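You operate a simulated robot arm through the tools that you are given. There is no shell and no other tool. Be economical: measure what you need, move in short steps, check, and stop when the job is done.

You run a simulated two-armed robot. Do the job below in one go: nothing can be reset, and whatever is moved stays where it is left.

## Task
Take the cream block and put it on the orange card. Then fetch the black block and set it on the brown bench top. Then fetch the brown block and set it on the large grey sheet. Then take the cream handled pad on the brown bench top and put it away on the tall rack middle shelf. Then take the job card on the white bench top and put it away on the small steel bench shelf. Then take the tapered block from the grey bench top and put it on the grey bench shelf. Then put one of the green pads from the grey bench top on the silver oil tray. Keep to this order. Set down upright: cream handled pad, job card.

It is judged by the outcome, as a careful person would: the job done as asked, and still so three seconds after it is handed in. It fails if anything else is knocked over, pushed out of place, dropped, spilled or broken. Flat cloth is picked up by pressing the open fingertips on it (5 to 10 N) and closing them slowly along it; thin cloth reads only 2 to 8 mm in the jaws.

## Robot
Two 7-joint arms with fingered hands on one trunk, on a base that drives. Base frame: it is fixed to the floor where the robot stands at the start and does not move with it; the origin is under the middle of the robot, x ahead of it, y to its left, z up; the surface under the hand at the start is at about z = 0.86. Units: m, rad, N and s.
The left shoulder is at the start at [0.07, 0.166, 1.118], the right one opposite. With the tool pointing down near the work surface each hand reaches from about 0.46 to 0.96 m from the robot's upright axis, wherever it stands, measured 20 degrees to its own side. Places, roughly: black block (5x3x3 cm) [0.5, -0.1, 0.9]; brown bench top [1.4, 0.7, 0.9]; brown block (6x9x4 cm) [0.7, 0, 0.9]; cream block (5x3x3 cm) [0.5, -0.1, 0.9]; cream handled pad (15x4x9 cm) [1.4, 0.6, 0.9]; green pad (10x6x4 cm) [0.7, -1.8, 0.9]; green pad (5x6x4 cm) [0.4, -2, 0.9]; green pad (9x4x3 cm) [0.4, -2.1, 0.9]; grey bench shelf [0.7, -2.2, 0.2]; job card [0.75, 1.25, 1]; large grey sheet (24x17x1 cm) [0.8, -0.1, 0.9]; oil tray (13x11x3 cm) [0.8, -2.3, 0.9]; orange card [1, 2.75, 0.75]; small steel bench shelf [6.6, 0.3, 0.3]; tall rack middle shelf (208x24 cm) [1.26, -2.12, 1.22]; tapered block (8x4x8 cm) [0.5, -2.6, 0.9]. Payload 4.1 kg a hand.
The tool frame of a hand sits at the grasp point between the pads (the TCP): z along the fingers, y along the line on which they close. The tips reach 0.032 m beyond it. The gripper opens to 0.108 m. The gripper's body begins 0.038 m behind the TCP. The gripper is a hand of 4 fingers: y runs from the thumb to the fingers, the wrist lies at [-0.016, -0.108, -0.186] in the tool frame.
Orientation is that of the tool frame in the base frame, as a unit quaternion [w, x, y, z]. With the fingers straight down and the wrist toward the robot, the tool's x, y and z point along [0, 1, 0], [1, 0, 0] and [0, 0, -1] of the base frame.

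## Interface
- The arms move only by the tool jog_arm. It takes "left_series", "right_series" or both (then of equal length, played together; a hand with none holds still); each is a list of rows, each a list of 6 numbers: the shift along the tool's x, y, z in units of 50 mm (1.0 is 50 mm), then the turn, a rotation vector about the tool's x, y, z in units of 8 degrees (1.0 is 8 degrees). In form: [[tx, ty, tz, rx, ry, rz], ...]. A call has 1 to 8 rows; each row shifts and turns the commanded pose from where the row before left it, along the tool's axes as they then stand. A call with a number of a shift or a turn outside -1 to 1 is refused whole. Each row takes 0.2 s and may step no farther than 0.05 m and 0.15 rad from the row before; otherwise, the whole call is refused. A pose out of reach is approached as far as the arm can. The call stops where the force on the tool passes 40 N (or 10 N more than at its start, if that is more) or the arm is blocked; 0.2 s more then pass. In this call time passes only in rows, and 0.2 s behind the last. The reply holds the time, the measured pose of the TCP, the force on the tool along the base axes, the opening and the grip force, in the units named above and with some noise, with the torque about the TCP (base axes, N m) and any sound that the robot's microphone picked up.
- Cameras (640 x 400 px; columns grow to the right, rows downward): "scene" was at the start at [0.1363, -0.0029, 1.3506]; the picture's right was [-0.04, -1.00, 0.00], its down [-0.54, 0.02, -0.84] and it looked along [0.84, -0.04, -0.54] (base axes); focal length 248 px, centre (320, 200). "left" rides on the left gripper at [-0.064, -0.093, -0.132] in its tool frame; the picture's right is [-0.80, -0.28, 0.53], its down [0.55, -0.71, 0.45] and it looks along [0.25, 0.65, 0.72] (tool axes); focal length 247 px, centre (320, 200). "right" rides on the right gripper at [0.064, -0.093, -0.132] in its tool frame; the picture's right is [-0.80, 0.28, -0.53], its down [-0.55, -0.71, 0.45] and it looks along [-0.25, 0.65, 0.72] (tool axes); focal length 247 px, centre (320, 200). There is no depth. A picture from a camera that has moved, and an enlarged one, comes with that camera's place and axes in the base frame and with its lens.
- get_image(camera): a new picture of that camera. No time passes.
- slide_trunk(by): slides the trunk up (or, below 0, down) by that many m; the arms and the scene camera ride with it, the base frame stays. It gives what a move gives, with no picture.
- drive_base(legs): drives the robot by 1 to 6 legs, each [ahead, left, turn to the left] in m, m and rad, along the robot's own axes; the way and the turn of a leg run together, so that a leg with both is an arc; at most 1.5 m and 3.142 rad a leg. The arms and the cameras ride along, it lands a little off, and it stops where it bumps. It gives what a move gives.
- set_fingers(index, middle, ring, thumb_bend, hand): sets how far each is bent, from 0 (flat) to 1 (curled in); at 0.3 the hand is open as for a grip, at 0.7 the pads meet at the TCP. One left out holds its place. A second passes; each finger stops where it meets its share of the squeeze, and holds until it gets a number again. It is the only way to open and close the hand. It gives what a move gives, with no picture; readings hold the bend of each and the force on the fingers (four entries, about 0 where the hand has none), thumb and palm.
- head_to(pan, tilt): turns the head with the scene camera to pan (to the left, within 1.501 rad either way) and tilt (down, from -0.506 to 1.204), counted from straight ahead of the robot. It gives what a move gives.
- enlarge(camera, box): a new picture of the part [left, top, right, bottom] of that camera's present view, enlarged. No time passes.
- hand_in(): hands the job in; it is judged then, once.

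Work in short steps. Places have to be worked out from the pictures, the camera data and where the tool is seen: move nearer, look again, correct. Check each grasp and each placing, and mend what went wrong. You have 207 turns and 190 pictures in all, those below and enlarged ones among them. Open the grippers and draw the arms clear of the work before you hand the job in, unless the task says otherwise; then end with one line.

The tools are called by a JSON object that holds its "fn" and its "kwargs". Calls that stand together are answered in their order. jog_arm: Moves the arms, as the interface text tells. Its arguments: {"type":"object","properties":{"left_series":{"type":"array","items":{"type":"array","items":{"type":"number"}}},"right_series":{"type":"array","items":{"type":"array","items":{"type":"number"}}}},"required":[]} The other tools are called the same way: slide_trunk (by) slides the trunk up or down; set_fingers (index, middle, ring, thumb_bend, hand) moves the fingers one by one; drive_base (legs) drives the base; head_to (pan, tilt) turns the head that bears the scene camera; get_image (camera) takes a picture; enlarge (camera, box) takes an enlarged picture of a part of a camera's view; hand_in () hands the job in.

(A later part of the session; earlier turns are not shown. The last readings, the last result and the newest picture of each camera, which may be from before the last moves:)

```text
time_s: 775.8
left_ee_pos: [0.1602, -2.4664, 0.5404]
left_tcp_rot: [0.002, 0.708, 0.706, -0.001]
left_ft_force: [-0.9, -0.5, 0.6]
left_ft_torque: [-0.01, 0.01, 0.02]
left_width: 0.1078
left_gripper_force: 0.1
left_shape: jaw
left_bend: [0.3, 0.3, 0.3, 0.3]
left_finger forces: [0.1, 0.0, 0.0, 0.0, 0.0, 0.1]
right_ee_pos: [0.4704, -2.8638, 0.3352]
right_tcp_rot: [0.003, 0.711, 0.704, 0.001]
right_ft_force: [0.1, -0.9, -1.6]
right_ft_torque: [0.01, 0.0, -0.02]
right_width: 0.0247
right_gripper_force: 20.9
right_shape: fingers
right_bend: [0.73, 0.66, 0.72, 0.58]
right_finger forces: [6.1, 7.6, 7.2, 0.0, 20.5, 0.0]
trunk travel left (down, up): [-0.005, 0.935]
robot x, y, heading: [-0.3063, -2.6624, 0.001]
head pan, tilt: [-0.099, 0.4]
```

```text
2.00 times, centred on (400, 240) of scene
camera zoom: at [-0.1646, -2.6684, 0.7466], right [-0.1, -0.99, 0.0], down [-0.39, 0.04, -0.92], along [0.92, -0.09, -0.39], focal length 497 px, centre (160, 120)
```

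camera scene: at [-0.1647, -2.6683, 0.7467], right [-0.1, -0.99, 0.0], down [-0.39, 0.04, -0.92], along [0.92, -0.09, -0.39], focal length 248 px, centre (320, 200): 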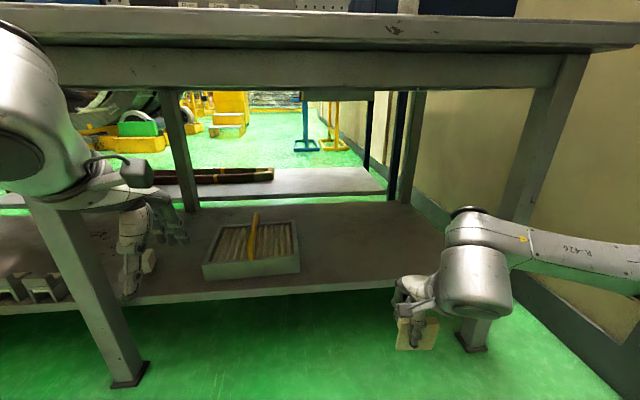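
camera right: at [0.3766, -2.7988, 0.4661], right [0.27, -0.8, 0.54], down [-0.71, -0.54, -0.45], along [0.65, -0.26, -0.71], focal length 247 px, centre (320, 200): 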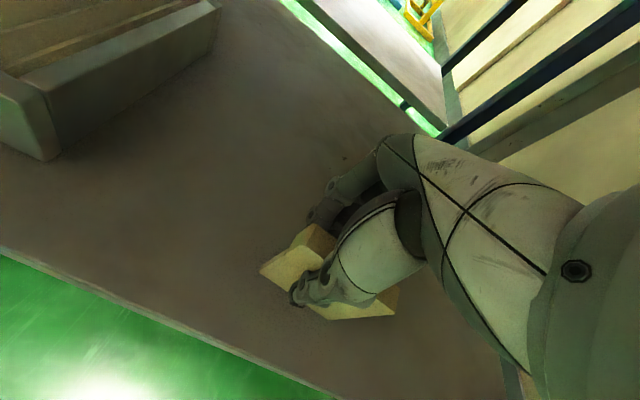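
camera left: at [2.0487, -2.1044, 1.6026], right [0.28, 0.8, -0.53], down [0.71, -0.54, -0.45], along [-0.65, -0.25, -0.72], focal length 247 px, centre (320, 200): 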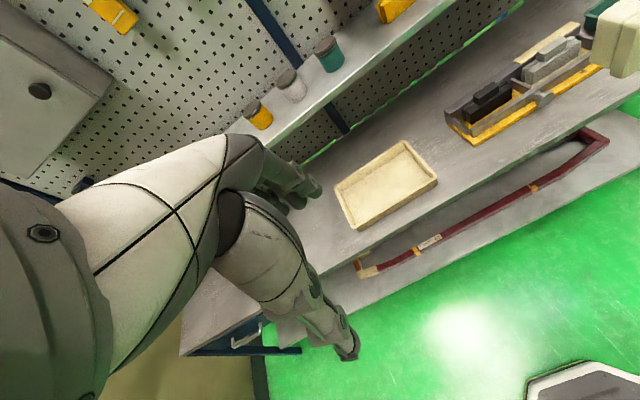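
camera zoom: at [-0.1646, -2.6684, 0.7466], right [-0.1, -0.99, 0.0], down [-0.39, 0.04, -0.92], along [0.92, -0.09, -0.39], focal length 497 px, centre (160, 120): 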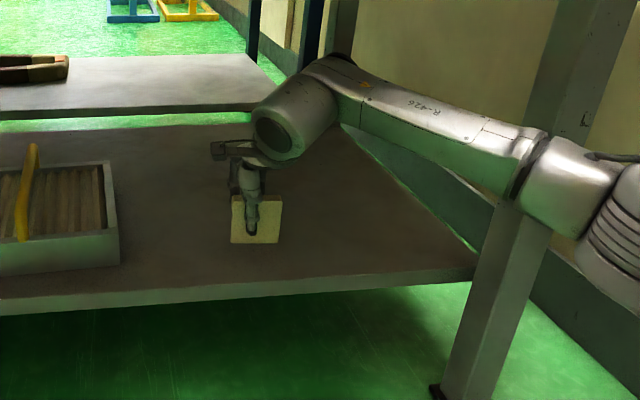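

Over the shelf with good margins. I lower toward contact (expected TCP z≈0.26).

{"fn": "jog_arm", "kwargs": {"right_series": [[0, 0.2, 0.5, 0, 0, 0], [0, 0.1, 0.4, 0, 0, 0], [0, 0, 0.2, 0, 0, 0]]}}

{"fn": "jog_arm", "kwargs": {"right_series": [[0, 0, 0.1, 0, 0, 0]]}}

{"fn": "jog_arm", "kwargs": {"right_series": [[0, 0, 0.08, 0, 0, 0]]}}

{"fn": "enlarge", "kwargs": {"camera": "scene", "box": [360, 180, 460, 300]}}

```text
time_s: 776.7
left_ee_pos: [0.1595, -2.4664, 0.5426]
left_tcp_rot: [0.001, 0.708, 0.706, 0.001]
left_ft_force: [-0.3, 0.2, -0.4]
left_ft_torque: [-0.01, 0.0, 0.03]
left_width: 0.1078
left_gripper_force: 0.0
left_shape: jaw
left_bend: [0.3, 0.3, 0.3, 0.3]
left_finger forces: [0.0, 0.0, 0.0, 0.0, 0.0, 0.0]
right_ee_pos: [0.4882, -2.8606, 0.291]
right_tcp_rot: [0.007, 0.711, 0.703, 0.01]
right_ft_force: [1.7, -1.2, 21.7]
right_ft_torque: [-0.1, 0.26, 0.07]
right_width: 0.025
right_gripper_force: 23.3
right_shape: fingers
right_bend: [0.74, 0.73, 0.74, 0.56]
right_finger forces: [8.3, 8.8, 8.5, 0.1, 21.0, 0.0]
trunk travel left (down, up): [-0.005, 0.935]
robot x, y, heading: [-0.3018, -2.6626, -0.002]
head pan, tilt: [-0.099, 0.4]
stopped in row 3 (right hand): the force on the tool passed its limit at 42 N (the readings are from after the stop); the commanded pose is now the measured one
```

```text
time_s: 777.2
left_ee_pos: [0.1596, -2.4669, 0.5419]
left_tcp_rot: [0.002, 0.708, 0.706, 0.001]
left_ft_force: [-0.4, -0.3, 0.0]
left_ft_torque: [0.02, 0.0, -0.02]
left_width: 0.1078
left_gripper_force: 0.1
left_shape: jaw
left_bend: [0.3, 0.3, 0.3, 0.3]
left_finger forces: [0.0, 0.0, 0.0, 0.0, 0.1, 0.0]
right_ee_pos: [0.4909, -2.8607, 0.2904]
right_tcp_rot: [0.009, 0.71, 0.704, 0.014]
right_ft_force: [-2.7, -0.3, 21.6]
right_ft_torque: [-0.14, 0.29, 0.02]
right_width: 0.0257
right_gripper_force: 23.3
right_shape: fingers
right_bend: [0.75, 0.73, 0.74, 0.56]
right_finger forces: [7.3, 8.0, 8.2, 0.1, 23.0, 0.0]
trunk travel left (down, up): [-0.005, 0.935]
robot x, y, heading: [-0.3041, -2.6606, 0.003]
head pan, tilt: [-0.099, 0.4]
stopped in row 1 (right hand): the force on the tool passed its limit at 41 N (the readings are from after the stop); the commanded pose is now the measured one
```

```text
time_s: 777.6
left_ee_pos: [0.158, -2.4662, 0.544]
left_tcp_rot: [0.002, 0.707, 0.707, 0.001]
left_ft_force: [0.3, -0.5, 1.2]
left_ft_torque: [0.0, 0.01, 0.02]
left_width: 0.1076
left_gripper_force: 0.1
left_shape: jaw
left_bend: [0.3, 0.3, 0.3, 0.3]
left_finger forces: [0.0, 0.0, 0.0, 0.0, 0.0, 0.0]
right_ee_pos: [0.4901, -2.8595, 0.2875]
right_tcp_rot: [0.01, 0.71, 0.704, 0.016]
right_ft_force: [0.5, -2.9, 38.9]
right_ft_torque: [-0.3, 0.54, 0.12]
right_width: 0.0251
right_gripper_force: 26.3
right_shape: fingers
right_bend: [0.75, 0.73, 0.75, 0.56]
right_finger forces: [8.1, 9.5, 9.6, 0.1, 24.3, 0.0]
trunk travel left (down, up): [-0.005, 0.935]
robot x, y, heading: [-0.3038, -2.6604, 0.003]
head pan, tilt: [-0.099, 0.4]
```

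```text
3.33 times, centred on (410, 240) of scene
camera zoom: at [-0.1676, -2.6676, 0.7478], right [-0.1, -0.99, 0.0], down [-0.38, 0.04, -0.92], along [0.92, -0.09, -0.38], focal length 828 px, centre (20, 67)
```

zoom: 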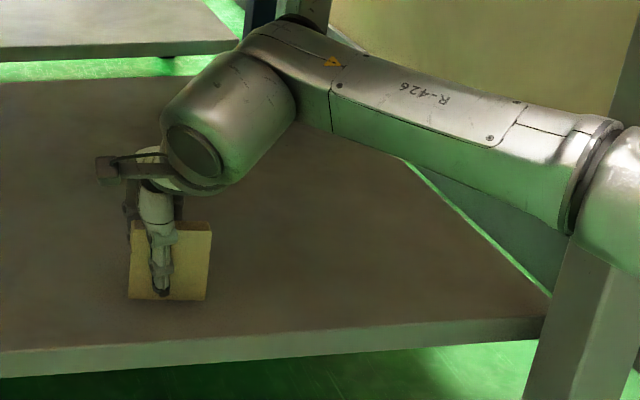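

Contact came at z≈0.29 (shelf at ≈0.23); I pressed too hard, so I ease up until the force is small.

{"fn": "jog_arm", "kwargs": {"right_series": [[0, 0, -0.06, 0, 0, 0]]}}

{"fn": "jog_arm", "kwargs": {"right_series": [[0, 0, -0.03, 0, 0, 0]]}}

{"fn": "enlarge", "kwargs": {"camera": "right", "box": [200, 180, 440, 360]}}

```text
time_s: 778.0
left_ee_pos: [0.1578, -2.4658, 0.5427]
left_tcp_rot: [0.002, 0.708, 0.707, 0.002]
left_ft_force: [-0.9, -0.2, 0.9]
left_ft_torque: [0.0, -0.02, 0.01]
left_width: 0.1079
left_gripper_force: 0.0
left_shape: jaw
left_bend: [0.3, 0.3, 0.3, 0.3]
left_finger forces: [0.0, 0.1, 0.1, 0.0, 0.0, 0.0]
right_ee_pos: [0.4897, -2.8607, 0.2878]
right_tcp_rot: [0.009, 0.71, 0.704, 0.013]
right_ft_force: [2.7, 0.8, 34.6]
right_ft_torque: [-0.23, 0.38, 0.04]
right_width: 0.0252
right_gripper_force: 26.5
right_shape: fingers
right_bend: [0.75, 0.73, 0.75, 0.56]
right_finger forces: [8.9, 9.8, 10.1, 0.0, 24.0, 0.1]
trunk travel left (down, up): [-0.005, 0.935]
robot x, y, heading: [-0.3032, -2.6616, 0.002]
head pan, tilt: [-0.099, 0.4]
```

```text
time_s: 778.4
left_ee_pos: [0.1584, -2.4651, 0.5428]
left_tcp_rot: [0.002, 0.707, 0.707, 0.001]
left_ft_force: [-0.6, 0.1, -0.3]
left_ft_torque: [0.01, 0.03, 0.01]
left_width: 0.1079
left_gripper_force: 0.2
left_shape: jaw
left_bend: [0.3, 0.3, 0.3, 0.3]
left_finger forces: [0.0, 0.0, 0.1, 0.0, 0.1, 0.0]
right_ee_pos: [0.4889, -2.8608, 0.2887]
right_tcp_rot: [0.009, 0.711, 0.703, 0.013]
right_ft_force: [1.0, 1.8, 32.0]
right_ft_torque: [-0.24, 0.29, 0.06]
right_width: 0.0251
right_gripper_force: 26.3
right_shape: fingers
right_bend: [0.75, 0.73, 0.75, 0.56]
right_finger forces: [8.8, 9.5, 9.8, 0.0, 24.1, 0.0]
trunk travel left (down, up): [-0.005, 0.935]
robot x, y, heading: [-0.2994, -2.6596, -0.005]
head pan, tilt: [-0.099, 0.4]
```

```text
2.22 times, centred on (320, 270) of right
camera zoom: at [0.3924, -2.7965, 0.4183], right [0.26, -0.8, 0.54], down [-0.7, -0.54, -0.47], along [0.67, -0.25, -0.7], focal length 549 px, centre (320, 44)
```

zoom: 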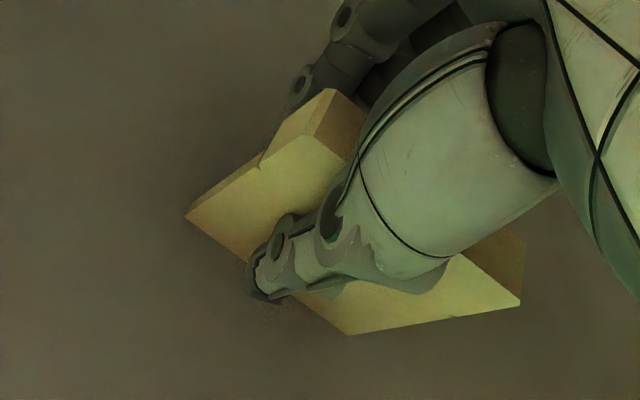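

Still 32 N; I keep easing upward.

{"fn": "jog_arm", "kwargs": {"right_series": [[0, 0, -0.08, 0, 0, 0]]}}

{"fn": "jog_arm", "kwargs": {"right_series": [[0, 0, -0.08, 0, 0, 0]]}}

{"fn": "jog_arm", "kwargs": {"right_series": [[0, 0, -0.06, 0, 0, 0]]}}

```text
time_s: 778.8
left_ee_pos: [0.1603, -2.4666, 0.5406]
left_tcp_rot: [0.002, 0.707, 0.707, 0.0]
left_ft_force: [0.6, -1.6, 0.5]
left_ft_torque: [-0.02, -0.04, 0.01]
left_width: 0.1079
left_gripper_force: 0.2
left_shape: jaw
left_bend: [0.3, 0.3, 0.3, 0.3]
left_finger forces: [0.0, 0.0, 0.0, 0.1, 0.0, 0.0]
right_ee_pos: [0.4893, -2.8608, 0.288]
right_tcp_rot: [0.008, 0.71, 0.704, 0.01]
right_ft_force: [5.8, 1.7, 21.3]
right_ft_torque: [-0.14, -0.02, 0.08]
right_width: 0.0252
right_gripper_force: 24.2
right_shape: fingers
right_bend: [0.75, 0.73, 0.74, 0.56]
right_finger forces: [8.9, 9.6, 9.9, 0.0, 20.4, 0.1]
trunk travel left (down, up): [-0.005, 0.935]
robot x, y, heading: [-0.3048, -2.6615, -0.002]
head pan, tilt: [-0.099, 0.4]
```

```text
time_s: 779.2
left_ee_pos: [0.1605, -2.4652, 0.5409]
left_tcp_rot: [0.001, 0.708, 0.706, 0.0]
left_ft_force: [-0.1, 1.2, 0.8]
left_ft_torque: [-0.01, -0.02, -0.03]
left_width: 0.1078
left_gripper_force: 0.1
left_shape: jaw
left_bend: [0.3, 0.3, 0.3, 0.3]
left_finger forces: [0.0, 0.0, 0.0, 0.1, 0.0, 0.0]
right_ee_pos: [0.4881, -2.862, 0.2904]
right_tcp_rot: [0.007, 0.711, 0.704, 0.009]
right_ft_force: [1.3, 2.3, 5.2]
right_ft_torque: [-0.01, -0.07, 0.04]
right_width: 0.0253
right_gripper_force: 21.2
right_shape: fingers
right_bend: [0.75, 0.73, 0.74, 0.56]
right_finger forces: [7.2, 7.5, 8.1, 0.0, 19.8, 0.1]
trunk travel left (down, up): [-0.005, 0.935]
robot x, y, heading: [-0.3063, -2.6583, 0.006]
head pan, tilt: [-0.099, 0.4]
```

```text
time_s: 779.6
left_ee_pos: [0.1602, -2.4669, 0.5408]
left_tcp_rot: [0.001, 0.708, 0.706, 0.0]
left_ft_force: [-0.2, 0.2, 0.3]
left_ft_torque: [0.02, 0.01, 0.01]
left_width: 0.1078
left_gripper_force: 0.1
left_shape: jaw
left_bend: [0.3, 0.3, 0.3, 0.3]
left_finger forces: [0.1, 0.0, 0.1, 0.0, 0.0, 0.0]
right_ee_pos: [0.4884, -2.8615, 0.2946]
right_tcp_rot: [0.008, 0.711, 0.703, 0.01]
right_ft_force: [0.1, -0.2, -0.6]
right_ft_torque: [0.01, -0.01, 0.0]
right_width: 0.0255
right_gripper_force: 19.4
right_shape: fingers
right_bend: [0.74, 0.72, 0.74, 0.56]
right_finger forces: [6.0, 6.5, 7.5, 0.0, 18.5, 0.0]
trunk travel left (down, up): [-0.005, 0.935]
robot x, y, heading: [-0.3, -2.6623, 0.001]
head pan, tilt: [-0.099, 0.4]
```

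Now just lifted off; I lower 3 mm to light contact and release.

{"fn": "jog_arm", "kwargs": {"right_series": [[0, 0, 0.06, 0, 0, 0]]}}

{"fn": "set_fingers", "kwargs": {"hand": "right", "index": 0.5, "middle": 0.5, "ring": 0.5, "thumb_bend": 0.42}}

{"fn": "get_image", "kwargs": {"camera": "right"}}

{"fn": "enlarge", "kwargs": {"camera": "scene", "box": [360, 180, 460, 300]}}

```text
time_s: 780.0
left_ee_pos: [0.1607, -2.4667, 0.5417]
left_tcp_rot: [0.0, 0.708, 0.706, -0.001]
left_ft_force: [0.0, 0.5, -0.4]
left_ft_torque: [-0.06, -0.02, 0.0]
left_width: 0.1076
left_gripper_force: 0.0
left_shape: jaw
left_bend: [0.3, 0.3, 0.3, 0.3]
left_finger forces: [0.0, 0.0, 0.0, 0.1, 0.0, 0.0]
right_ee_pos: [0.4901, -2.862, 0.2902]
right_tcp_rot: [0.007, 0.711, 0.703, 0.01]
right_ft_force: [0.0, -0.4, -1.1]
right_ft_torque: [-0.02, -0.03, 0.01]
right_width: 0.0255
right_gripper_force: 19.8
right_shape: fingers
right_bend: [0.74, 0.72, 0.74, 0.56]
right_finger forces: [6.1, 6.7, 7.5, 0.0, 18.4, 0.0]
trunk travel left (down, up): [-0.005, 0.935]
robot x, y, heading: [-0.3011, -2.6582, 0.002]
head pan, tilt: [-0.099, 0.4]
```

```text
time_s: 781.0
left_ee_pos: [0.1608, -2.4672, 0.5421]
left_tcp_rot: [0.0, 0.708, 0.706, -0.001]
left_ft_force: [0.6, 0.7, -0.4]
left_ft_torque: [0.01, 0.0, 0.0]
left_width: 0.1077
left_gripper_force: 0.0
left_shape: jaw
left_bend: [0.3, 0.3, 0.3, 0.3]
left_finger forces: [0.0, 0.0, 0.0, 0.0, 0.1, 0.0]
right_ee_pos: [0.4888, -2.8608, 0.2905]
right_tcp_rot: [0.007, 0.71, 0.704, 0.011]
right_ft_force: [-0.2, 0.3, 0.0]
right_ft_torque: [-0.04, -0.02, 0.01]
right_width: 0.0662
right_gripper_force: 0.1
right_shape: fingers
right_bend: [0.5, 0.5, 0.5, 0.42]
right_finger forces: [0.0, 0.0, 0.0, 0.0, 0.1, 0.0]
trunk travel left (down, up): [-0.005, 0.935]
robot x, y, heading: [-0.3051, -2.6572, -0.002]
head pan, tilt: [-0.099, 0.4]
```

```text
50 pictures are left
camera right: at [0.3922, -2.7968, 0.422], right [0.26, -0.8, 0.53], down [-0.7, -0.54, -0.47], along [0.66, -0.25, -0.7], focal length 247 px, centre (320, 200)
```

right: 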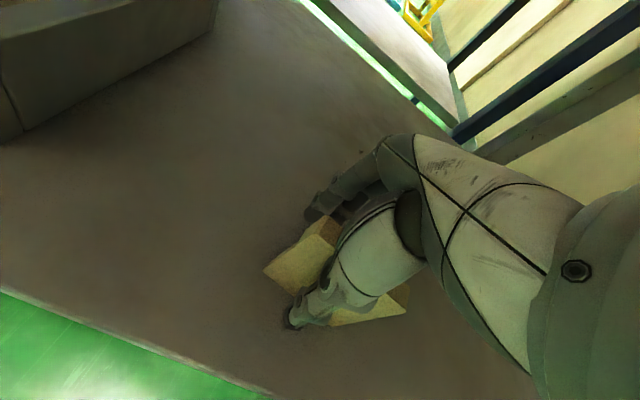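

```text
3.33 times, centred on (410, 240) of scene
camera zoom: at [-0.1644, -2.6683, 0.7467], right [-0.1, -0.99, 0.0], down [-0.39, 0.04, -0.92], along [0.92, -0.09, -0.39], focal length 828 px, centre (20, 67)
```

zoom: 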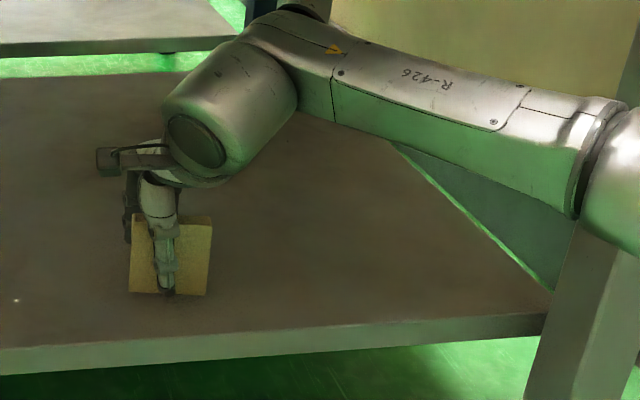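

Block stands. I raise the hand clear and withdraw straight back, then check.

{"fn": "jog_arm", "kwargs": {"right_series": [[0, 0, -0.4, 0, 0, 0], [0, 0, -0.7, 0, 0, 0], [0, 0, -0.7, 0, 0, 0]]}}

{"fn": "jog_arm", "kwargs": {"right_series": [[0, -0.9, 0, 0, 0, 0], [0, -0.9, 0, 0, 0, 0], [0, -0.9, 0, 0, 0, 0], [0, -0.9, 0, 0, 0, 0], [0, -0.9, 0, 0, 0, 0], [0, -0.9, 0, 0, 0, 0]]}}

{"fn": "enlarge", "kwargs": {"camera": "scene", "box": [280, 140, 520, 340]}}

```text
time_s: 781.8
left_ee_pos: [0.1605, -2.4673, 0.5406]
left_tcp_rot: [0.0, 0.707, 0.707, 0.0]
left_ft_force: [0.2, -0.2, -0.9]
left_ft_torque: [0.02, 0.0, 0.01]
left_width: 0.1077
left_gripper_force: 0.1
left_shape: jaw
left_bend: [0.3, 0.3, 0.3, 0.3]
left_finger forces: [0.0, 0.0, 0.0, 0.0, 0.0, 0.0]
right_ee_pos: [0.4866, -2.8616, 0.3838]
right_tcp_rot: [0.007, 0.71, 0.704, 0.01]
right_ft_force: [0.3, -0.6, -0.1]
right_ft_torque: [0.0, 0.01, 0.0]
right_width: 0.066
right_gripper_force: 0.1
right_shape: fingers
right_bend: [0.5, 0.5, 0.5, 0.42]
right_finger forces: [0.1, 0.0, 0.0, 0.1, 0.0, 0.0]
trunk travel left (down, up): [-0.005, 0.935]
robot x, y, heading: [-0.3043, -2.6598, 0.0]
head pan, tilt: [-0.099, 0.4]
```

```text
time_s: 783.2
left_ee_pos: [0.1596, -2.4669, 0.5409]
left_tcp_rot: [0.001, 0.708, 0.707, -0.001]
left_ft_force: [0.1, -0.1, -1.2]
left_ft_torque: [0.03, 0.0, -0.01]
left_width: 0.1078
left_gripper_force: 0.0
left_shape: jaw
left_bend: [0.3, 0.3, 0.3, 0.3]
left_finger forces: [0.0, 0.1, 0.0, 0.0, 0.0, 0.0]
right_ee_pos: [0.2158, -2.8546, 0.3742]
right_tcp_rot: [0.008, 0.71, 0.704, 0.011]
right_ft_force: [-0.3, 0.0, 0.1]
right_ft_torque: [0.0, -0.02, -0.01]
right_width: 0.0661
right_gripper_force: 0.0
right_shape: fingers
right_bend: [0.5, 0.5, 0.5, 0.42]
right_finger forces: [0.0, 0.1, 0.0, 0.0, 0.0, 0.1]
trunk travel left (down, up): [-0.005, 0.935]
robot x, y, heading: [-0.3098, -2.6592, 0.006]
head pan, tilt: [-0.099, 0.4]
```

```text
2.00 times, centred on (400, 240) of scene
camera zoom: at [-0.1644, -2.6683, 0.7467], right [-0.1, -0.99, 0.0], down [-0.39, 0.04, -0.92], along [0.92, -0.09, -0.39], focal length 497 px, centre (160, 120)
```

zoom: 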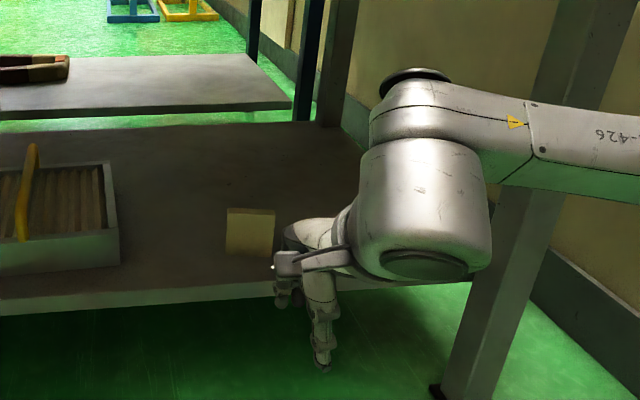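

Tapered block is on the shelf, standing. I back out, raise the trunk and move left to inspect the green pads, reel and oil tray.

{"fn": "drive_base", "kwargs": {"legs": [[-0.25, 0, 0]]}}

{"fn": "slide_trunk", "kwargs": {"by": 0.4}}

{"fn": "slide_trunk", "kwargs": {"by": 0.4}}

{"fn": "drive_base", "kwargs": {"legs": [[0, 0.5, 0], [0.35, 0, 0]]}}

{"fn": "head_to", "kwargs": {"pan": -0.1, "tilt": 0.6}}

{"fn": "get_image", "kwargs": {"camera": "scene"}}

{"fn": "enlarge", "kwargs": {"camera": "scene", "box": [220, 150, 420, 290]}}

```text
time_s: 785.1
left_ee_pos: [-0.0921, -2.465, 0.5405]
left_tcp_rot: [0.001, 0.706, 0.708, -0.001]
left_ft_force: [0.5, 0.4, 0.3]
left_ft_torque: [0.01, -0.02, -0.02]
left_width: 0.1075
left_gripper_force: 0.0
left_shape: jaw
left_bend: [0.3, 0.3, 0.3, 0.3]
left_finger forces: [0.0, 0.1, 0.0, 0.1, 0.0, 0.1]
right_ee_pos: [-0.0342, -2.8542, 0.3741]
right_tcp_rot: [0.007, 0.709, 0.705, 0.011]
right_ft_force: [0.5, 0.0, 1.0]
right_ft_torque: [0.01, -0.03, -0.04]
right_width: 0.0663
right_gripper_force: 0.0
right_shape: fingers
right_bend: [0.5, 0.5, 0.5, 0.42]
right_finger forces: [0.0, 0.0, 0.1, 0.0, 0.0, 0.0]
trunk travel left (down, up): [-0.005, 0.935]
robot x, y, heading: [-0.5571, -2.6615, -0.0]
head pan, tilt: [-0.099, 0.4]
```

```text
time_s: 788.9
left_ee_pos: [-0.0916, -2.4669, 0.9413]
left_tcp_rot: [0.001, 0.706, 0.708, -0.001]
left_ft_force: [-0.9, -0.5, -0.1]
left_ft_torque: [0.01, 0.02, 0.01]
left_width: 0.1076
left_gripper_force: 0.1
left_shape: jaw
left_bend: [0.3, 0.3, 0.3, 0.3]
left_finger forces: [0.0, 0.1, 0.0, 0.0, 0.0, 0.0]
right_ee_pos: [-0.0336, -2.8529, 0.774]
right_tcp_rot: [0.008, 0.71, 0.704, 0.011]
right_ft_force: [-0.3, -0.6, 0.9]
right_ft_torque: [-0.01, 0.0, 0.03]
right_width: 0.0662
right_gripper_force: 0.0
right_shape: fingers
right_bend: [0.5, 0.5, 0.5, 0.42]
right_finger forces: [0.0, 0.0, 0.1, 0.0, 0.0, 0.0]
trunk travel left (down, up): [-0.405, 0.535]
robot x, y, heading: [-0.5579, -2.6633, 0.005]
head pan, tilt: [-0.099, 0.4]
```

```text
time_s: 792.7
left_ee_pos: [-0.0904, -2.4655, 1.34]
left_tcp_rot: [0.001, 0.706, 0.708, 0.0]
left_ft_force: [0.0, -0.3, 0.2]
left_ft_torque: [0.0, -0.01, -0.01]
left_width: 0.1075
left_gripper_force: 0.1
left_shape: jaw
left_bend: [0.3, 0.3, 0.3, 0.3]
left_finger forces: [0.0, 0.0, 0.0, 0.1, 0.0, 0.0]
right_ee_pos: [-0.0333, -2.8537, 1.174]
right_tcp_rot: [0.007, 0.71, 0.704, 0.011]
right_ft_force: [0.9, -1.1, 0.0]
right_ft_torque: [-0.01, 0.01, 0.0]
right_width: 0.0662
right_gripper_force: 0.1
right_shape: fingers
right_bend: [0.5, 0.5, 0.5, 0.42]
right_finger forces: [0.0, 0.1, 0.0, 0.1, 0.0, 0.0]
trunk travel left (down, up): [-0.805, 0.135]
robot x, y, heading: [-0.5538, -2.6596, 0.002]
head pan, tilt: [-0.099, 0.4]
```

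```text
time_s: 797.5
left_ee_pos: [0.26, -1.9778, 1.3418]
left_tcp_rot: [0.001, 0.712, 0.702, 0.001]
left_ft_force: [0.5, -0.1, 0.5]
left_ft_torque: [0.01, -0.02, -0.04]
left_width: 0.1077
left_gripper_force: 0.0
left_shape: jaw
left_bend: [0.3, 0.3, 0.3, 0.3]
left_finger forces: [0.0, 0.0, 0.0, 0.0, 0.0, 0.1]
right_ee_pos: [0.3099, -2.3676, 1.1748]
right_tcp_rot: [0.008, 0.716, 0.698, 0.011]
right_ft_force: [-0.3, 0.0, -0.3]
right_ft_torque: [-0.03, -0.02, 0.01]
right_width: 0.0661
right_gripper_force: 0.1
right_shape: fingers
right_bend: [0.5, 0.5, 0.5, 0.42]
right_finger forces: [0.0, 0.0, 0.1, 0.0, 0.1, 0.0]
trunk travel left (down, up): [-0.805, 0.135]
robot x, y, heading: [-0.2029, -2.1636, -0.013]
head pan, tilt: [-0.099, 0.4]
```

```text
time_s: 798.2
left_ee_pos: [0.2598, -1.9772, 1.34]
left_tcp_rot: [0.0, 0.712, 0.702, 0.0]
left_ft_force: [1.0, -0.7, 1.1]
left_ft_torque: [-0.01, 0.01, 0.01]
left_width: 0.1078
left_gripper_force: 0.2
left_shape: jaw
left_bend: [0.3, 0.3, 0.3, 0.3]
left_finger forces: [0.1, 0.1, 0.0, 0.0, 0.0, 0.0]
right_ee_pos: [0.311, -2.3685, 1.1737]
right_tcp_rot: [0.007, 0.715, 0.699, 0.01]
right_ft_force: [-0.4, 0.0, -0.5]
right_ft_torque: [0.01, 0.01, 0.02]
right_width: 0.0662
right_gripper_force: 0.0
right_shape: fingers
right_bend: [0.5, 0.5, 0.5, 0.42]
right_finger forces: [0.0, 0.0, 0.0, 0.0, 0.1, 0.0]
trunk travel left (down, up): [-0.805, 0.135]
robot x, y, heading: [-0.2038, -2.1662, -0.012]
head pan, tilt: [-0.099, 0.6]
```

```text
47 pictures are left
camera scene: at [-0.0704, -2.1748, 1.5284], right [-0.11, -0.99, 0.0], down [-0.56, 0.06, -0.82], along [0.82, -0.09, -0.57], focal length 248 px, centre (320, 200)
```

scene: 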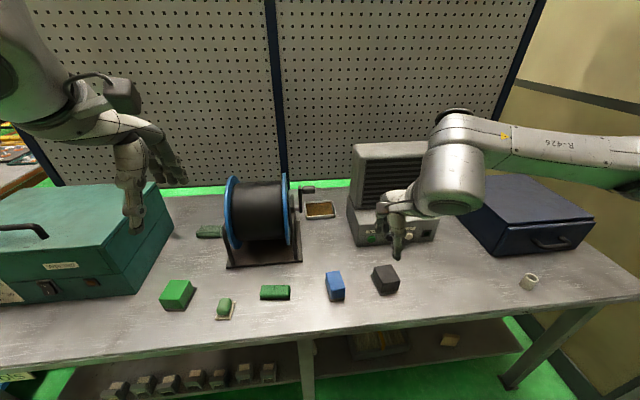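

```text
2.86 times, centred on (320, 220) of scene
camera zoom: at [-0.0704, -2.1748, 1.5284], right [-0.11, -0.99, 0.0], down [-0.56, 0.06, -0.82], along [0.82, -0.09, -0.57], focal length 710 px, centre (320, 143)
```

zoom: 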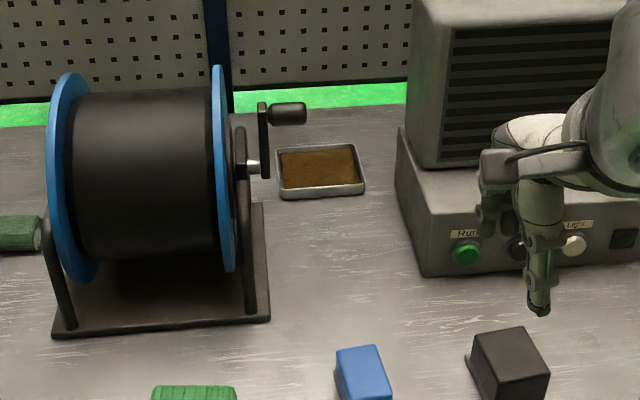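

Oil tray at about (0.79, -2.27); the crank (y>-2.24, x≈0.62) and fan unit (y<-2.36, x≥0.68) leave a narrow gap to be taken carefully. First, the green pad at (0.394, -2.096): move over it and lower the trunk.

{"fn": "jog_arm", "kwargs": {"right_series": [[0.91, 0.25, 0, 0, 0, 0], [0.91, 0.25, 0, 0, 0, 0], [0.91, 0.25, 0, 0, 0, 0], [0.91, 0.25, 0, 0, 0, 0], [0.91, 0.25, 0, 0, 0, 0], [0.91, 0.25, 0, 0, 0, 0]]}}

{"fn": "slide_trunk", "kwargs": {"by": -0.18}}

{"fn": "get_image", "kwargs": {"camera": "right"}}

{"fn": "get_image", "kwargs": {"camera": "scene"}}

```text
time_s: 799.6
left_ee_pos: [0.2611, -1.9749, 1.3411]
left_tcp_rot: [0.001, 0.713, 0.701, -0.001]
left_ft_force: [-0.3, -0.3, -1.2]
left_ft_torque: [0.01, 0.02, -0.05]
left_width: 0.1079
left_gripper_force: 0.1
left_shape: jaw
left_bend: [0.3, 0.3, 0.3, 0.3]
left_finger forces: [0.0, 0.1, 0.1, 0.1, 0.0, 0.1]
right_ee_pos: [0.3934, -2.0943, 1.1766]
right_tcp_rot: [0.008, 0.717, 0.697, 0.01]
right_ft_force: [0.3, 0.7, 0.0]
right_ft_torque: [-0.05, 0.0, -0.02]
right_width: 0.0665
right_gripper_force: 0.1
right_shape: fingers
right_bend: [0.5, 0.5, 0.5, 0.42]
right_finger forces: [0.0, 0.1, 0.0, 0.1, 0.0, 0.0]
trunk travel left (down, up): [-0.805, 0.135]
robot x, y, heading: [-0.207, -2.1647, -0.015]
head pan, tilt: [-0.099, 0.6]
```

```text
time_s: 801.6
left_ee_pos: [0.2602, -1.9771, 1.1606]
left_tcp_rot: [0.001, 0.712, 0.702, -0.001]
left_ft_force: [0.4, 0.6, -0.1]
left_ft_torque: [0.04, -0.02, 0.0]
left_width: 0.1077
left_gripper_force: 0.1
left_shape: jaw
left_bend: [0.3, 0.3, 0.3, 0.3]
left_finger forces: [0.1, 0.0, 0.0, 0.0, 0.0, 0.0]
right_ee_pos: [0.3922, -2.0965, 0.9961]
right_tcp_rot: [0.008, 0.716, 0.698, 0.012]
right_ft_force: [-0.2, -0.5, 0.2]
right_ft_torque: [-0.01, 0.0, -0.05]
right_width: 0.0662
right_gripper_force: 0.1
right_shape: fingers
right_bend: [0.5, 0.5, 0.5, 0.42]
right_finger forces: [0.0, 0.1, 0.0, 0.0, 0.0, 0.1]
trunk travel left (down, up): [-0.625, 0.315]
robot x, y, heading: [-0.2068, -2.1599, -0.015]
head pan, tilt: [-0.099, 0.6]
```

```text
45 pictures are left
camera right: at [0.2967, -2.0318, 1.1275], right [0.25, -0.81, 0.53], down [-0.71, -0.53, -0.47], along [0.66, -0.26, -0.7], focal length 247 px, centre (320, 200)
```

right: 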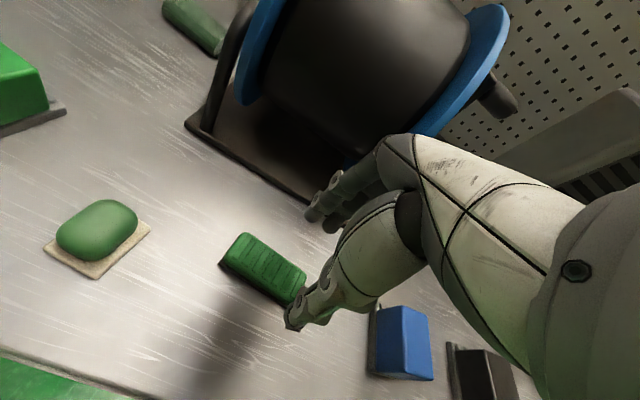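

```text
44 pictures are left
camera scene: at [-0.0716, -2.1748, 1.3485], right [-0.11, -0.99, 0.0], down [-0.56, 0.06, -0.83], along [0.82, -0.09, -0.56], focal length 248 px, centre (320, 200)
```

scene: 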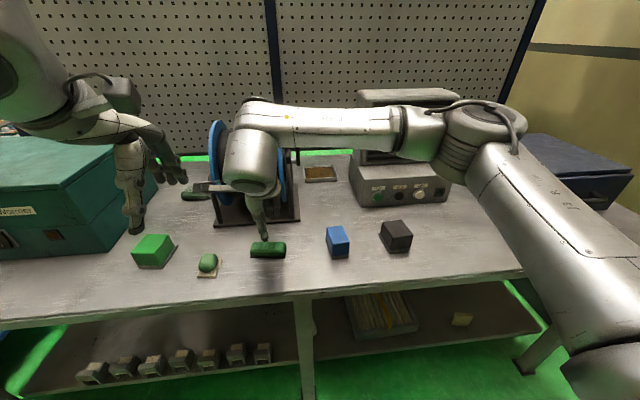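

Pad centre (0.402, -2.094), long side along y. I shift 8 mm and lower to z≈0.905, then grip across its 4 cm width.

{"fn": "jog_arm", "kwargs": {"right_series": [[0.06, 0.18, 0.6, 0, 0, 0], [0, 0, 0.6, 0, 0, 0], [0, 0, 0.5, 0, 0, 0], [0, 0, 0.12, 0, 0, 0]]}}

{"fn": "get_image", "kwargs": {"camera": "right"}}

{"fn": "set_fingers", "kwargs": {"hand": "right", "index": 0.72, "middle": 0.72, "ring": 0.72, "thumb_bend": 0.7}}

{"fn": "jog_arm", "kwargs": {"right_series": [[0, 0, -0.4, 0, 0, 0], [0, 0, -0.8, 0, 0, 0]]}}

{"fn": "get_image", "kwargs": {"camera": "right"}}

```text
time_s: 802.6
left_ee_pos: [0.2596, -1.9781, 1.1604]
left_tcp_rot: [0.0, 0.712, 0.702, -0.001]
left_ft_force: [-0.7, 0.3, 0.9]
left_ft_torque: [-0.01, 0.03, 0.01]
left_width: 0.1076
left_gripper_force: 0.0
left_shape: jaw
left_bend: [0.3, 0.3, 0.3, 0.3]
left_finger forces: [0.0, 0.0, 0.1, 0.0, 0.0, 0.0]
right_ee_pos: [0.4046, -2.0935, 0.9061]
right_tcp_rot: [0.007, 0.716, 0.698, 0.011]
right_ft_force: [0.0, -0.2, 0.1]
right_ft_torque: [0.02, 0.01, -0.03]
right_width: 0.066
right_gripper_force: 0.0
right_shape: fingers
right_bend: [0.5, 0.5, 0.5, 0.42]
right_finger forces: [0.0, 0.0, 0.0, 0.0, 0.0, 0.0]
trunk travel left (down, up): [-0.625, 0.315]
robot x, y, heading: [-0.2069, -2.1644, -0.013]
head pan, tilt: [-0.099, 0.6]
```

```text
43 pictures are left
camera right: at [0.3077, -2.0289, 1.0365], right [0.25, -0.81, 0.53], down [-0.71, -0.53, -0.47], along [0.66, -0.26, -0.7], focal length 247 px, centre (320, 200)
```

right: 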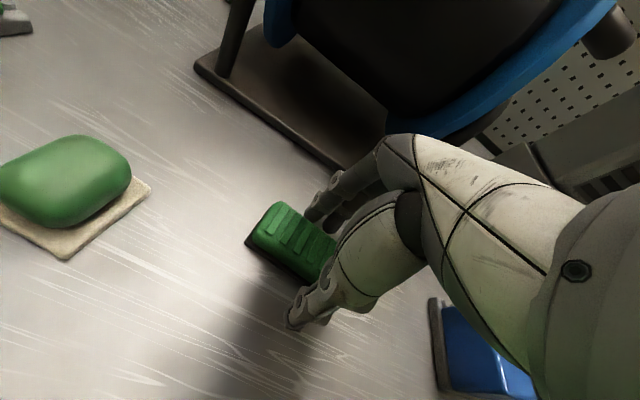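

```text
time_s: 803.6
left_ee_pos: [0.2602, -1.9779, 1.1607]
left_tcp_rot: [0.002, 0.712, 0.702, 0.0]
left_ft_force: [0.5, -0.7, 0.0]
left_ft_torque: [0.0, -0.01, 0.04]
left_width: 0.1078
left_gripper_force: 0.1
left_shape: jaw
left_bend: [0.3, 0.3, 0.3, 0.3]
left_finger forces: [0.0, 0.1, 0.0, 0.0, 0.0, 0.1]
right_ee_pos: [0.4042, -2.0937, 0.907]
right_tcp_rot: [0.008, 0.715, 0.699, 0.011]
right_ft_force: [1.1, 0.5, 0.5]
right_ft_torque: [-0.01, 0.01, 0.0]
right_width: 0.0385
right_gripper_force: 16.5
right_shape: fingers
right_bend: [0.71, 0.66, 0.66, 0.52]
right_finger forces: [6.4, 5.6, 4.8, 0.1, 16.8, 0.1]
trunk travel left (down, up): [-0.625, 0.315]
robot x, y, heading: [-0.2038, -2.1619, -0.013]
head pan, tilt: [-0.099, 0.6]
```

```text
time_s: 804.2
left_ee_pos: [0.2597, -1.978, 1.162]
left_tcp_rot: [0.001, 0.712, 0.703, 0.0]
left_ft_force: [-0.4, 0.5, 0.6]
left_ft_torque: [-0.01, -0.02, 0.01]
left_width: 0.1075
left_gripper_force: 0.0
left_shape: jaw
left_bend: [0.3, 0.3, 0.3, 0.3]
left_finger forces: [0.1, 0.1, 0.1, 0.1, 0.0, 0.0]
right_ee_pos: [0.4007, -2.0932, 0.9651]
right_tcp_rot: [0.008, 0.715, 0.698, 0.011]
right_ft_force: [-1.3, 1.3, -1.0]
right_ft_torque: [-0.03, -0.04, -0.01]
right_width: 0.0385
right_gripper_force: 16.5
right_shape: fingers
right_bend: [0.71, 0.66, 0.66, 0.52]
right_finger forces: [6.2, 5.5, 5.0, 0.1, 16.8, 0.0]
trunk travel left (down, up): [-0.625, 0.315]
robot x, y, heading: [-0.2067, -2.1661, -0.014]
head pan, tilt: [-0.099, 0.6]
```

```text
42 pictures are left
camera right: at [0.3049, -2.0271, 1.0946], right [0.25, -0.81, 0.53], down [-0.71, -0.53, -0.47], along [0.66, -0.26, -0.7], focal length 247 px, centre (320, 200)
```

right: 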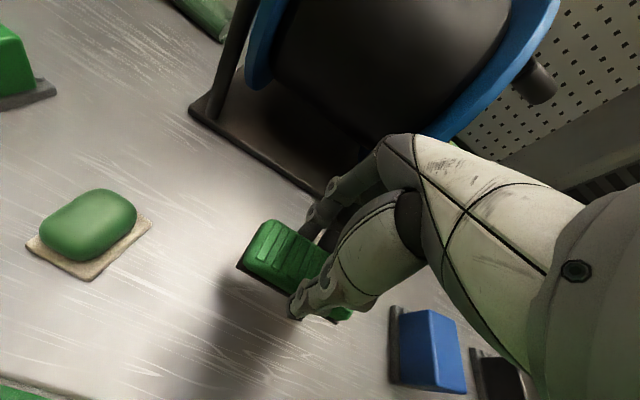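

Green pad held (16 N). I raise trunk and hand, move the base left/forward to about (0, -1.87) so the forearm will come in along x above the reel.

{"fn": "slide_trunk", "kwargs": {"by": 0.3}}

{"fn": "jog_arm", "kwargs": {"right_series": [[0, 0, -0.6, 0, 0, 0]]}}

{"fn": "drive_base", "kwargs": {"legs": [[0, 0.28, 0.014], [0.2, 0, 0]]}}

{"fn": "jog_arm", "kwargs": {"right_series": [[-0.85, 0.3, 0, 0, 0, 0], [-0.85, 0.3, 0, 0, 0, 0], [-0.85, 0.3, 0, 0, 0, 0], [-0.85, 0.3, 0, 0, 0, 0], [-0.85, 0.3, 0, 0, 0, 0], [-0.85, 0.3, 0, 0, 0, 0], [-0.85, 0.3, 0, 0, 0, 0]]}}

{"fn": "get_image", "kwargs": {"camera": "scene"}}

{"fn": "get_image", "kwargs": {"camera": "right"}}

```text
time_s: 807.2
left_ee_pos: [0.2606, -1.9776, 1.4601]
left_tcp_rot: [0.001, 0.712, 0.702, 0.0]
left_ft_force: [-0.2, 0.6, 0.7]
left_ft_torque: [-0.02, 0.0, 0.0]
left_width: 0.1077
left_gripper_force: 0.0
left_shape: jaw
left_bend: [0.3, 0.3, 0.3, 0.3]
left_finger forces: [0.0, 0.0, 0.0, 0.0, 0.1, 0.1]
right_ee_pos: [0.4019, -2.0933, 1.264]
right_tcp_rot: [0.007, 0.715, 0.699, 0.01]
right_ft_force: [0.5, -0.2, -1.1]
right_ft_torque: [0.0, -0.01, 0.0]
right_width: 0.0385
right_gripper_force: 16.5
right_shape: fingers
right_bend: [0.71, 0.66, 0.66, 0.52]
right_finger forces: [6.2, 5.6, 5.0, 0.0, 16.9, 0.1]
trunk travel left (down, up): [-0.925, 0.015]
robot x, y, heading: [-0.2069, -2.1642, -0.016]
head pan, tilt: [-0.099, 0.6]
```

```text
time_s: 807.6
left_ee_pos: [0.2606, -1.9777, 1.4617]
left_tcp_rot: [0.001, 0.712, 0.702, 0.0]
left_ft_force: [-0.2, -0.2, 0.4]
left_ft_torque: [0.02, -0.04, 0.01]
left_width: 0.1076
left_gripper_force: 0.0
left_shape: jaw
left_bend: [0.3, 0.3, 0.3, 0.3]
left_finger forces: [0.0, 0.1, 0.0, 0.1, 0.0, 0.0]
right_ee_pos: [0.3993, -2.0952, 1.2946]
right_tcp_rot: [0.007, 0.715, 0.699, 0.012]
right_ft_force: [0.3, 0.2, -0.3]
right_ft_torque: [0.0, -0.01, 0.01]
right_width: 0.0384
right_gripper_force: 16.8
right_shape: fingers
right_bend: [0.71, 0.66, 0.66, 0.52]
right_finger forces: [6.2, 5.7, 5.0, 0.1, 16.9, 0.0]
trunk travel left (down, up): [-0.925, 0.015]
robot x, y, heading: [-0.2057, -2.1644, -0.014]
head pan, tilt: [-0.099, 0.6]
```

```text
time_s: 810.8
left_ee_pos: [0.4607, -1.7024, 1.4637]
left_tcp_rot: [0.001, 0.708, 0.706, 0.002]
left_ft_force: [0.0, -0.4, -0.6]
left_ft_torque: [0.02, -0.01, 0.05]
left_width: 0.1075
left_gripper_force: 0.0
left_shape: jaw
left_bend: [0.3, 0.3, 0.3, 0.3]
left_finger forces: [0.0, 0.0, 0.0, 0.1, 0.0, 0.0]
right_ee_pos: [0.6024, -1.8163, 1.2971]
right_tcp_rot: [0.008, 0.711, 0.703, 0.013]
right_ft_force: [-0.6, 0.5, -0.1]
right_ft_torque: [0.0, -0.03, 0.0]
right_width: 0.0384
right_gripper_force: 16.5
right_shape: fingers
right_bend: [0.71, 0.66, 0.66, 0.52]
right_finger forces: [6.2, 5.6, 5.1, 0.0, 16.9, 0.1]
trunk travel left (down, up): [-0.925, 0.015]
robot x, y, heading: [-0.0026, -1.8975, -0.002]
head pan, tilt: [-0.099, 0.6]
```

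```text
time_s: 812.4
left_ee_pos: [0.4649, -1.7034, 1.4617]
left_tcp_rot: [0.0, 0.709, 0.706, 0.0]
left_ft_force: [0.2, -0.4, -0.6]
left_ft_torque: [0.01, 0.02, 0.02]
left_width: 0.1076
left_gripper_force: 0.1
left_shape: jaw
left_bend: [0.3, 0.3, 0.3, 0.3]
left_finger forces: [0.0, 0.1, 0.0, 0.1, 0.0, 0.0]
right_ee_pos: [0.7067, -2.1135, 1.2934]
right_tcp_rot: [0.006, 0.71, 0.704, 0.011]
right_ft_force: [0.1, -0.2, -1.3]
right_ft_torque: [0.06, 0.0, 0.01]
right_width: 0.0386
right_gripper_force: 16.2
right_shape: fingers
right_bend: [0.71, 0.66, 0.71, 0.52]
right_finger forces: [6.2, 5.5, 4.9, 0.0, 16.6, 0.1]
trunk travel left (down, up): [-0.925, 0.015]
robot x, y, heading: [-0.0023, -1.8939, 0.003]
head pan, tilt: [-0.099, 0.6]
```

```text
41 pictures are left
camera scene: at [0.1371, -1.905, 1.6484], right [-0.1, -0.99, 0.0], down [-0.56, 0.06, -0.82], along [0.82, -0.08, -0.57], focal length 248 px, centre (320, 200)
```

scene: 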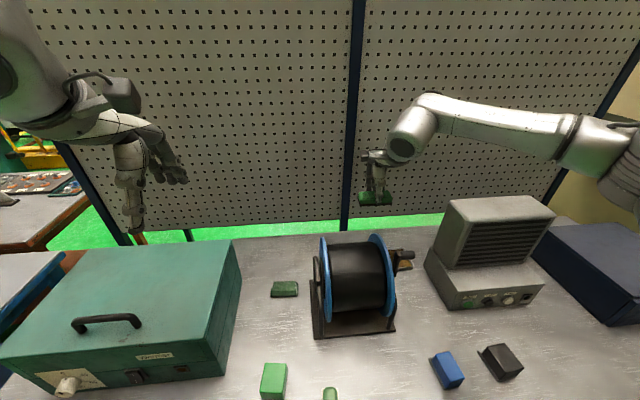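

```text
40 pictures are left
camera right: at [0.6094, -2.049, 1.4236], right [0.26, -0.8, 0.53], down [-0.7, -0.54, -0.47], along [0.67, -0.25, -0.7], focal length 247 px, centre (320, 200)
```

right: 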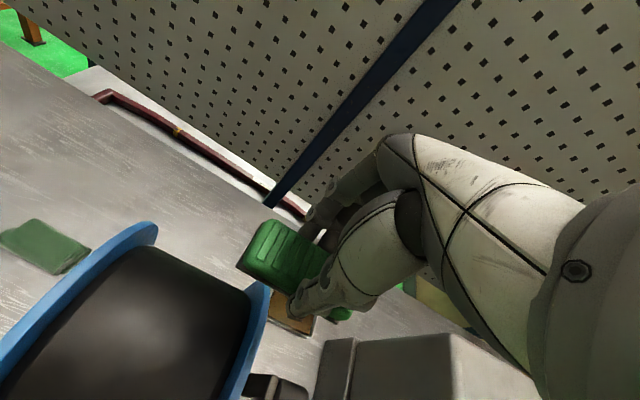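

The forearm runs sideways when close; extended further it will run more along x. I measure the gap precisely first.

{"fn": "enlarge", "kwargs": {"camera": "scene", "box": [300, 180, 560, 340]}}

{"fn": "enlarge", "kwargs": {"camera": "right", "box": [200, 220, 560, 400]}}

```text
2.46 times, centred on (430, 260) of scene
camera zoom: at [0.1371, -1.905, 1.6484], right [-0.1, -0.99, 0.0], down [-0.56, 0.06, -0.82], along [0.82, -0.08, -0.57], focal length 611 px, centre (49, 52)
```

zoom: 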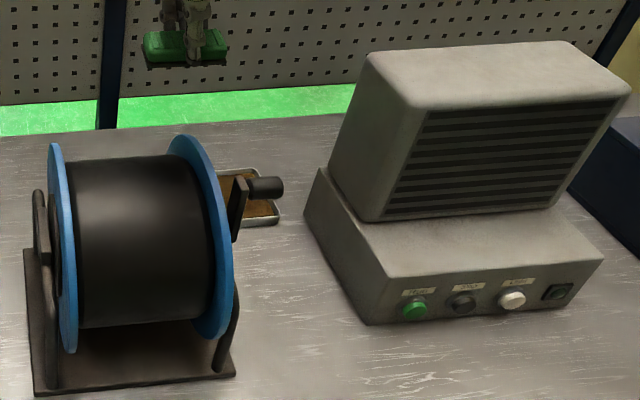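

```text
1.78 times, centred on (380, 310) of right
camera zoom: at [0.6094, -2.049, 1.4236], right [0.26, -0.8, 0.53], down [-0.7, -0.54, -0.47], along [0.67, -0.25, -0.7], focal length 439 px, centre (213, 4)
```

zoom: 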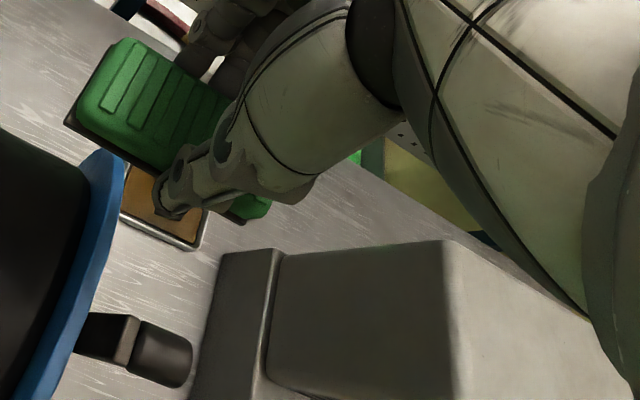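

The gap is better than feared: crank tip y≈-2.24, fan left face y≈-2.42 (top 1.155), control box y≤-2.388. I move the base right so the arm comes in nearly straight, then position over the tray at (0.80, -2.29).

{"fn": "drive_base", "kwargs": {"legs": [[0, -0.22, 0]]}}

{"fn": "get_image", "kwargs": {"camera": "scene"}}

```text
time_s: 814.1
left_ee_pos: [0.4655, -1.9231, 1.4614]
left_tcp_rot: [0.002, 0.707, 0.707, -0.002]
left_ft_force: [-0.9, 0.0, -0.5]
left_ft_torque: [0.0, -0.01, -0.03]
left_width: 0.1077
left_gripper_force: 0.0
left_shape: jaw
left_bend: [0.3, 0.3, 0.3, 0.3]
left_finger forces: [0.0, 0.0, 0.0, 0.0, 0.0, 0.0]
right_ee_pos: [0.7057, -2.3318, 1.2945]
right_tcp_rot: [0.009, 0.71, 0.704, 0.011]
right_ft_force: [0.5, 0.9, -0.6]
right_ft_torque: [0.0, -0.03, 0.02]
right_width: 0.038
right_gripper_force: 16.1
right_shape: fingers
right_bend: [0.71, 0.66, 0.71, 0.52]
right_finger forces: [6.2, 5.5, 4.8, 0.1, 16.7, 0.1]
trunk travel left (down, up): [-0.925, 0.015]
robot x, y, heading: [-0.0019, -2.121, 0.004]
head pan, tilt: [-0.099, 0.6]
```

```text
37 pictures are left
camera scene: at [0.136, -2.1243, 1.6485], right [-0.1, -1.0, 0.0], down [-0.56, 0.05, -0.83], along [0.82, -0.08, -0.56], focal length 248 px, centre (320, 200)
```

scene: 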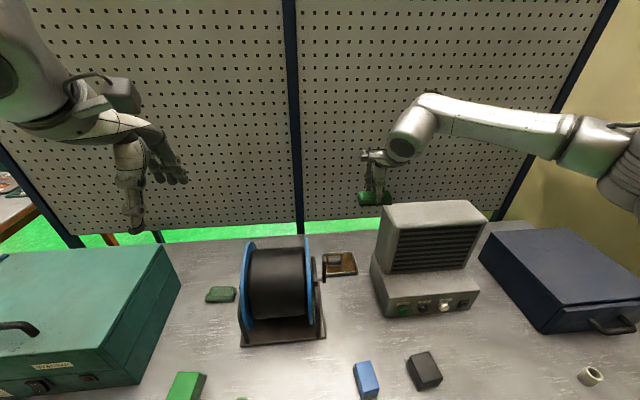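

Tray centre confirmed (0.80, -2.276). I move over it at height and look.

{"fn": "jog_arm", "kwargs": {"right_series": [[0.3, 0.65, 0, 0, 0, 0], [0.3, 0.65, 0, 0, 0, 0], [0.28, 0.6, 0, 0, 0, 0]]}}

{"fn": "jog_arm", "kwargs": {"right_series": [[0, 0, 0.8, 0, 0, 0], [0, 0, 0.8, 0, 0, 0]]}}

{"fn": "enlarge", "kwargs": {"camera": "scene", "box": [220, 80, 560, 330]}}

{"fn": "get_image", "kwargs": {"camera": "right"}}

```text
time_s: 814.9
left_ee_pos: [0.4653, -1.9274, 1.4603]
left_tcp_rot: [0.0, 0.707, 0.707, -0.001]
left_ft_force: [-0.5, 0.6, 0.2]
left_ft_torque: [-0.02, 0.01, 0.0]
left_width: 0.1074
left_gripper_force: 0.1
left_shape: jaw
left_bend: [0.3, 0.3, 0.3, 0.3]
left_finger forces: [0.1, 0.0, 0.1, 0.1, 0.1, 0.0]
right_ee_pos: [0.8012, -2.2947, 1.2964]
right_tcp_rot: [0.007, 0.709, 0.705, 0.011]
right_ft_force: [0.5, 0.1, -0.8]
right_ft_torque: [0.0, 0.02, 0.01]
right_width: 0.0384
right_gripper_force: 16.9
right_shape: fingers
right_bend: [0.71, 0.66, 0.71, 0.52]
right_finger forces: [6.2, 5.4, 5.0, 0.0, 16.6, 0.1]
trunk travel left (down, up): [-0.925, 0.015]
robot x, y, heading: [-0.0004, -2.1214, -0.0]
head pan, tilt: [-0.099, 0.6]
```

```text
time_s: 815.5
left_ee_pos: [0.4668, -1.9267, 1.4613]
left_tcp_rot: [0.001, 0.707, 0.707, 0.0]
left_ft_force: [-0.1, -1.0, -0.4]
left_ft_torque: [0.0, 0.02, 0.03]
left_width: 0.1078
left_gripper_force: 0.0
left_shape: jaw
left_bend: [0.3, 0.3, 0.3, 0.3]
left_finger forces: [0.0, 0.1, 0.0, 0.1, 0.0, 0.1]
right_ee_pos: [0.8051, -2.2909, 1.2162]
right_tcp_rot: [0.006, 0.71, 0.704, 0.011]
right_ft_force: [-0.5, 0.0, -0.9]
right_ft_torque: [-0.05, -0.05, -0.02]
right_width: 0.0384
right_gripper_force: 16.3
right_shape: fingers
right_bend: [0.71, 0.66, 0.71, 0.52]
right_finger forces: [6.2, 5.5, 4.9, 0.0, 16.6, 0.1]
trunk travel left (down, up): [-0.925, 0.015]
robot x, y, heading: [0.0009, -2.1206, -0.003]
head pan, tilt: [-0.099, 0.6]
```

```text
1.60 times, centred on (390, 205) of scene
camera zoom: at [0.1382, -2.1292, 1.6483], right [-0.1, -1.0, 0.0], down [-0.56, 0.06, -0.82], along [0.82, -0.08, -0.57], focal length 397 px, centre (208, 192)
```

zoom: 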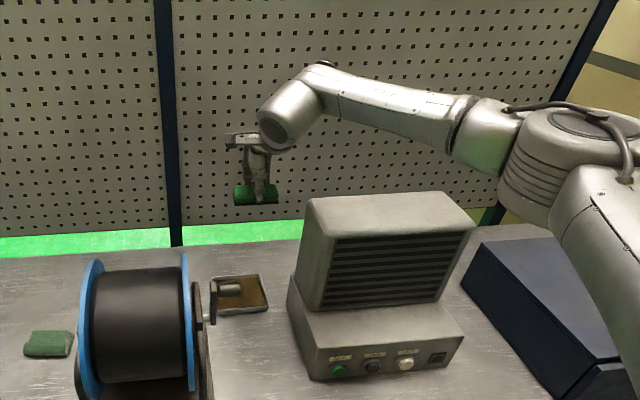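

```text
35 pictures are left
camera right: at [0.7083, -2.2267, 1.347], right [0.26, -0.8, 0.53], down [-0.7, -0.54, -0.47], along [0.66, -0.25, -0.7], focal length 247 px, centre (320, 200)
```

right: 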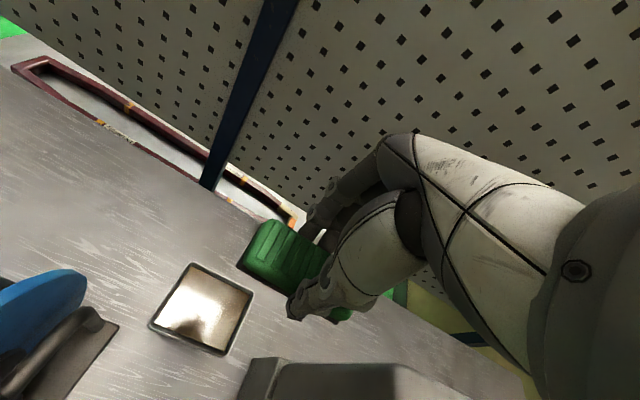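

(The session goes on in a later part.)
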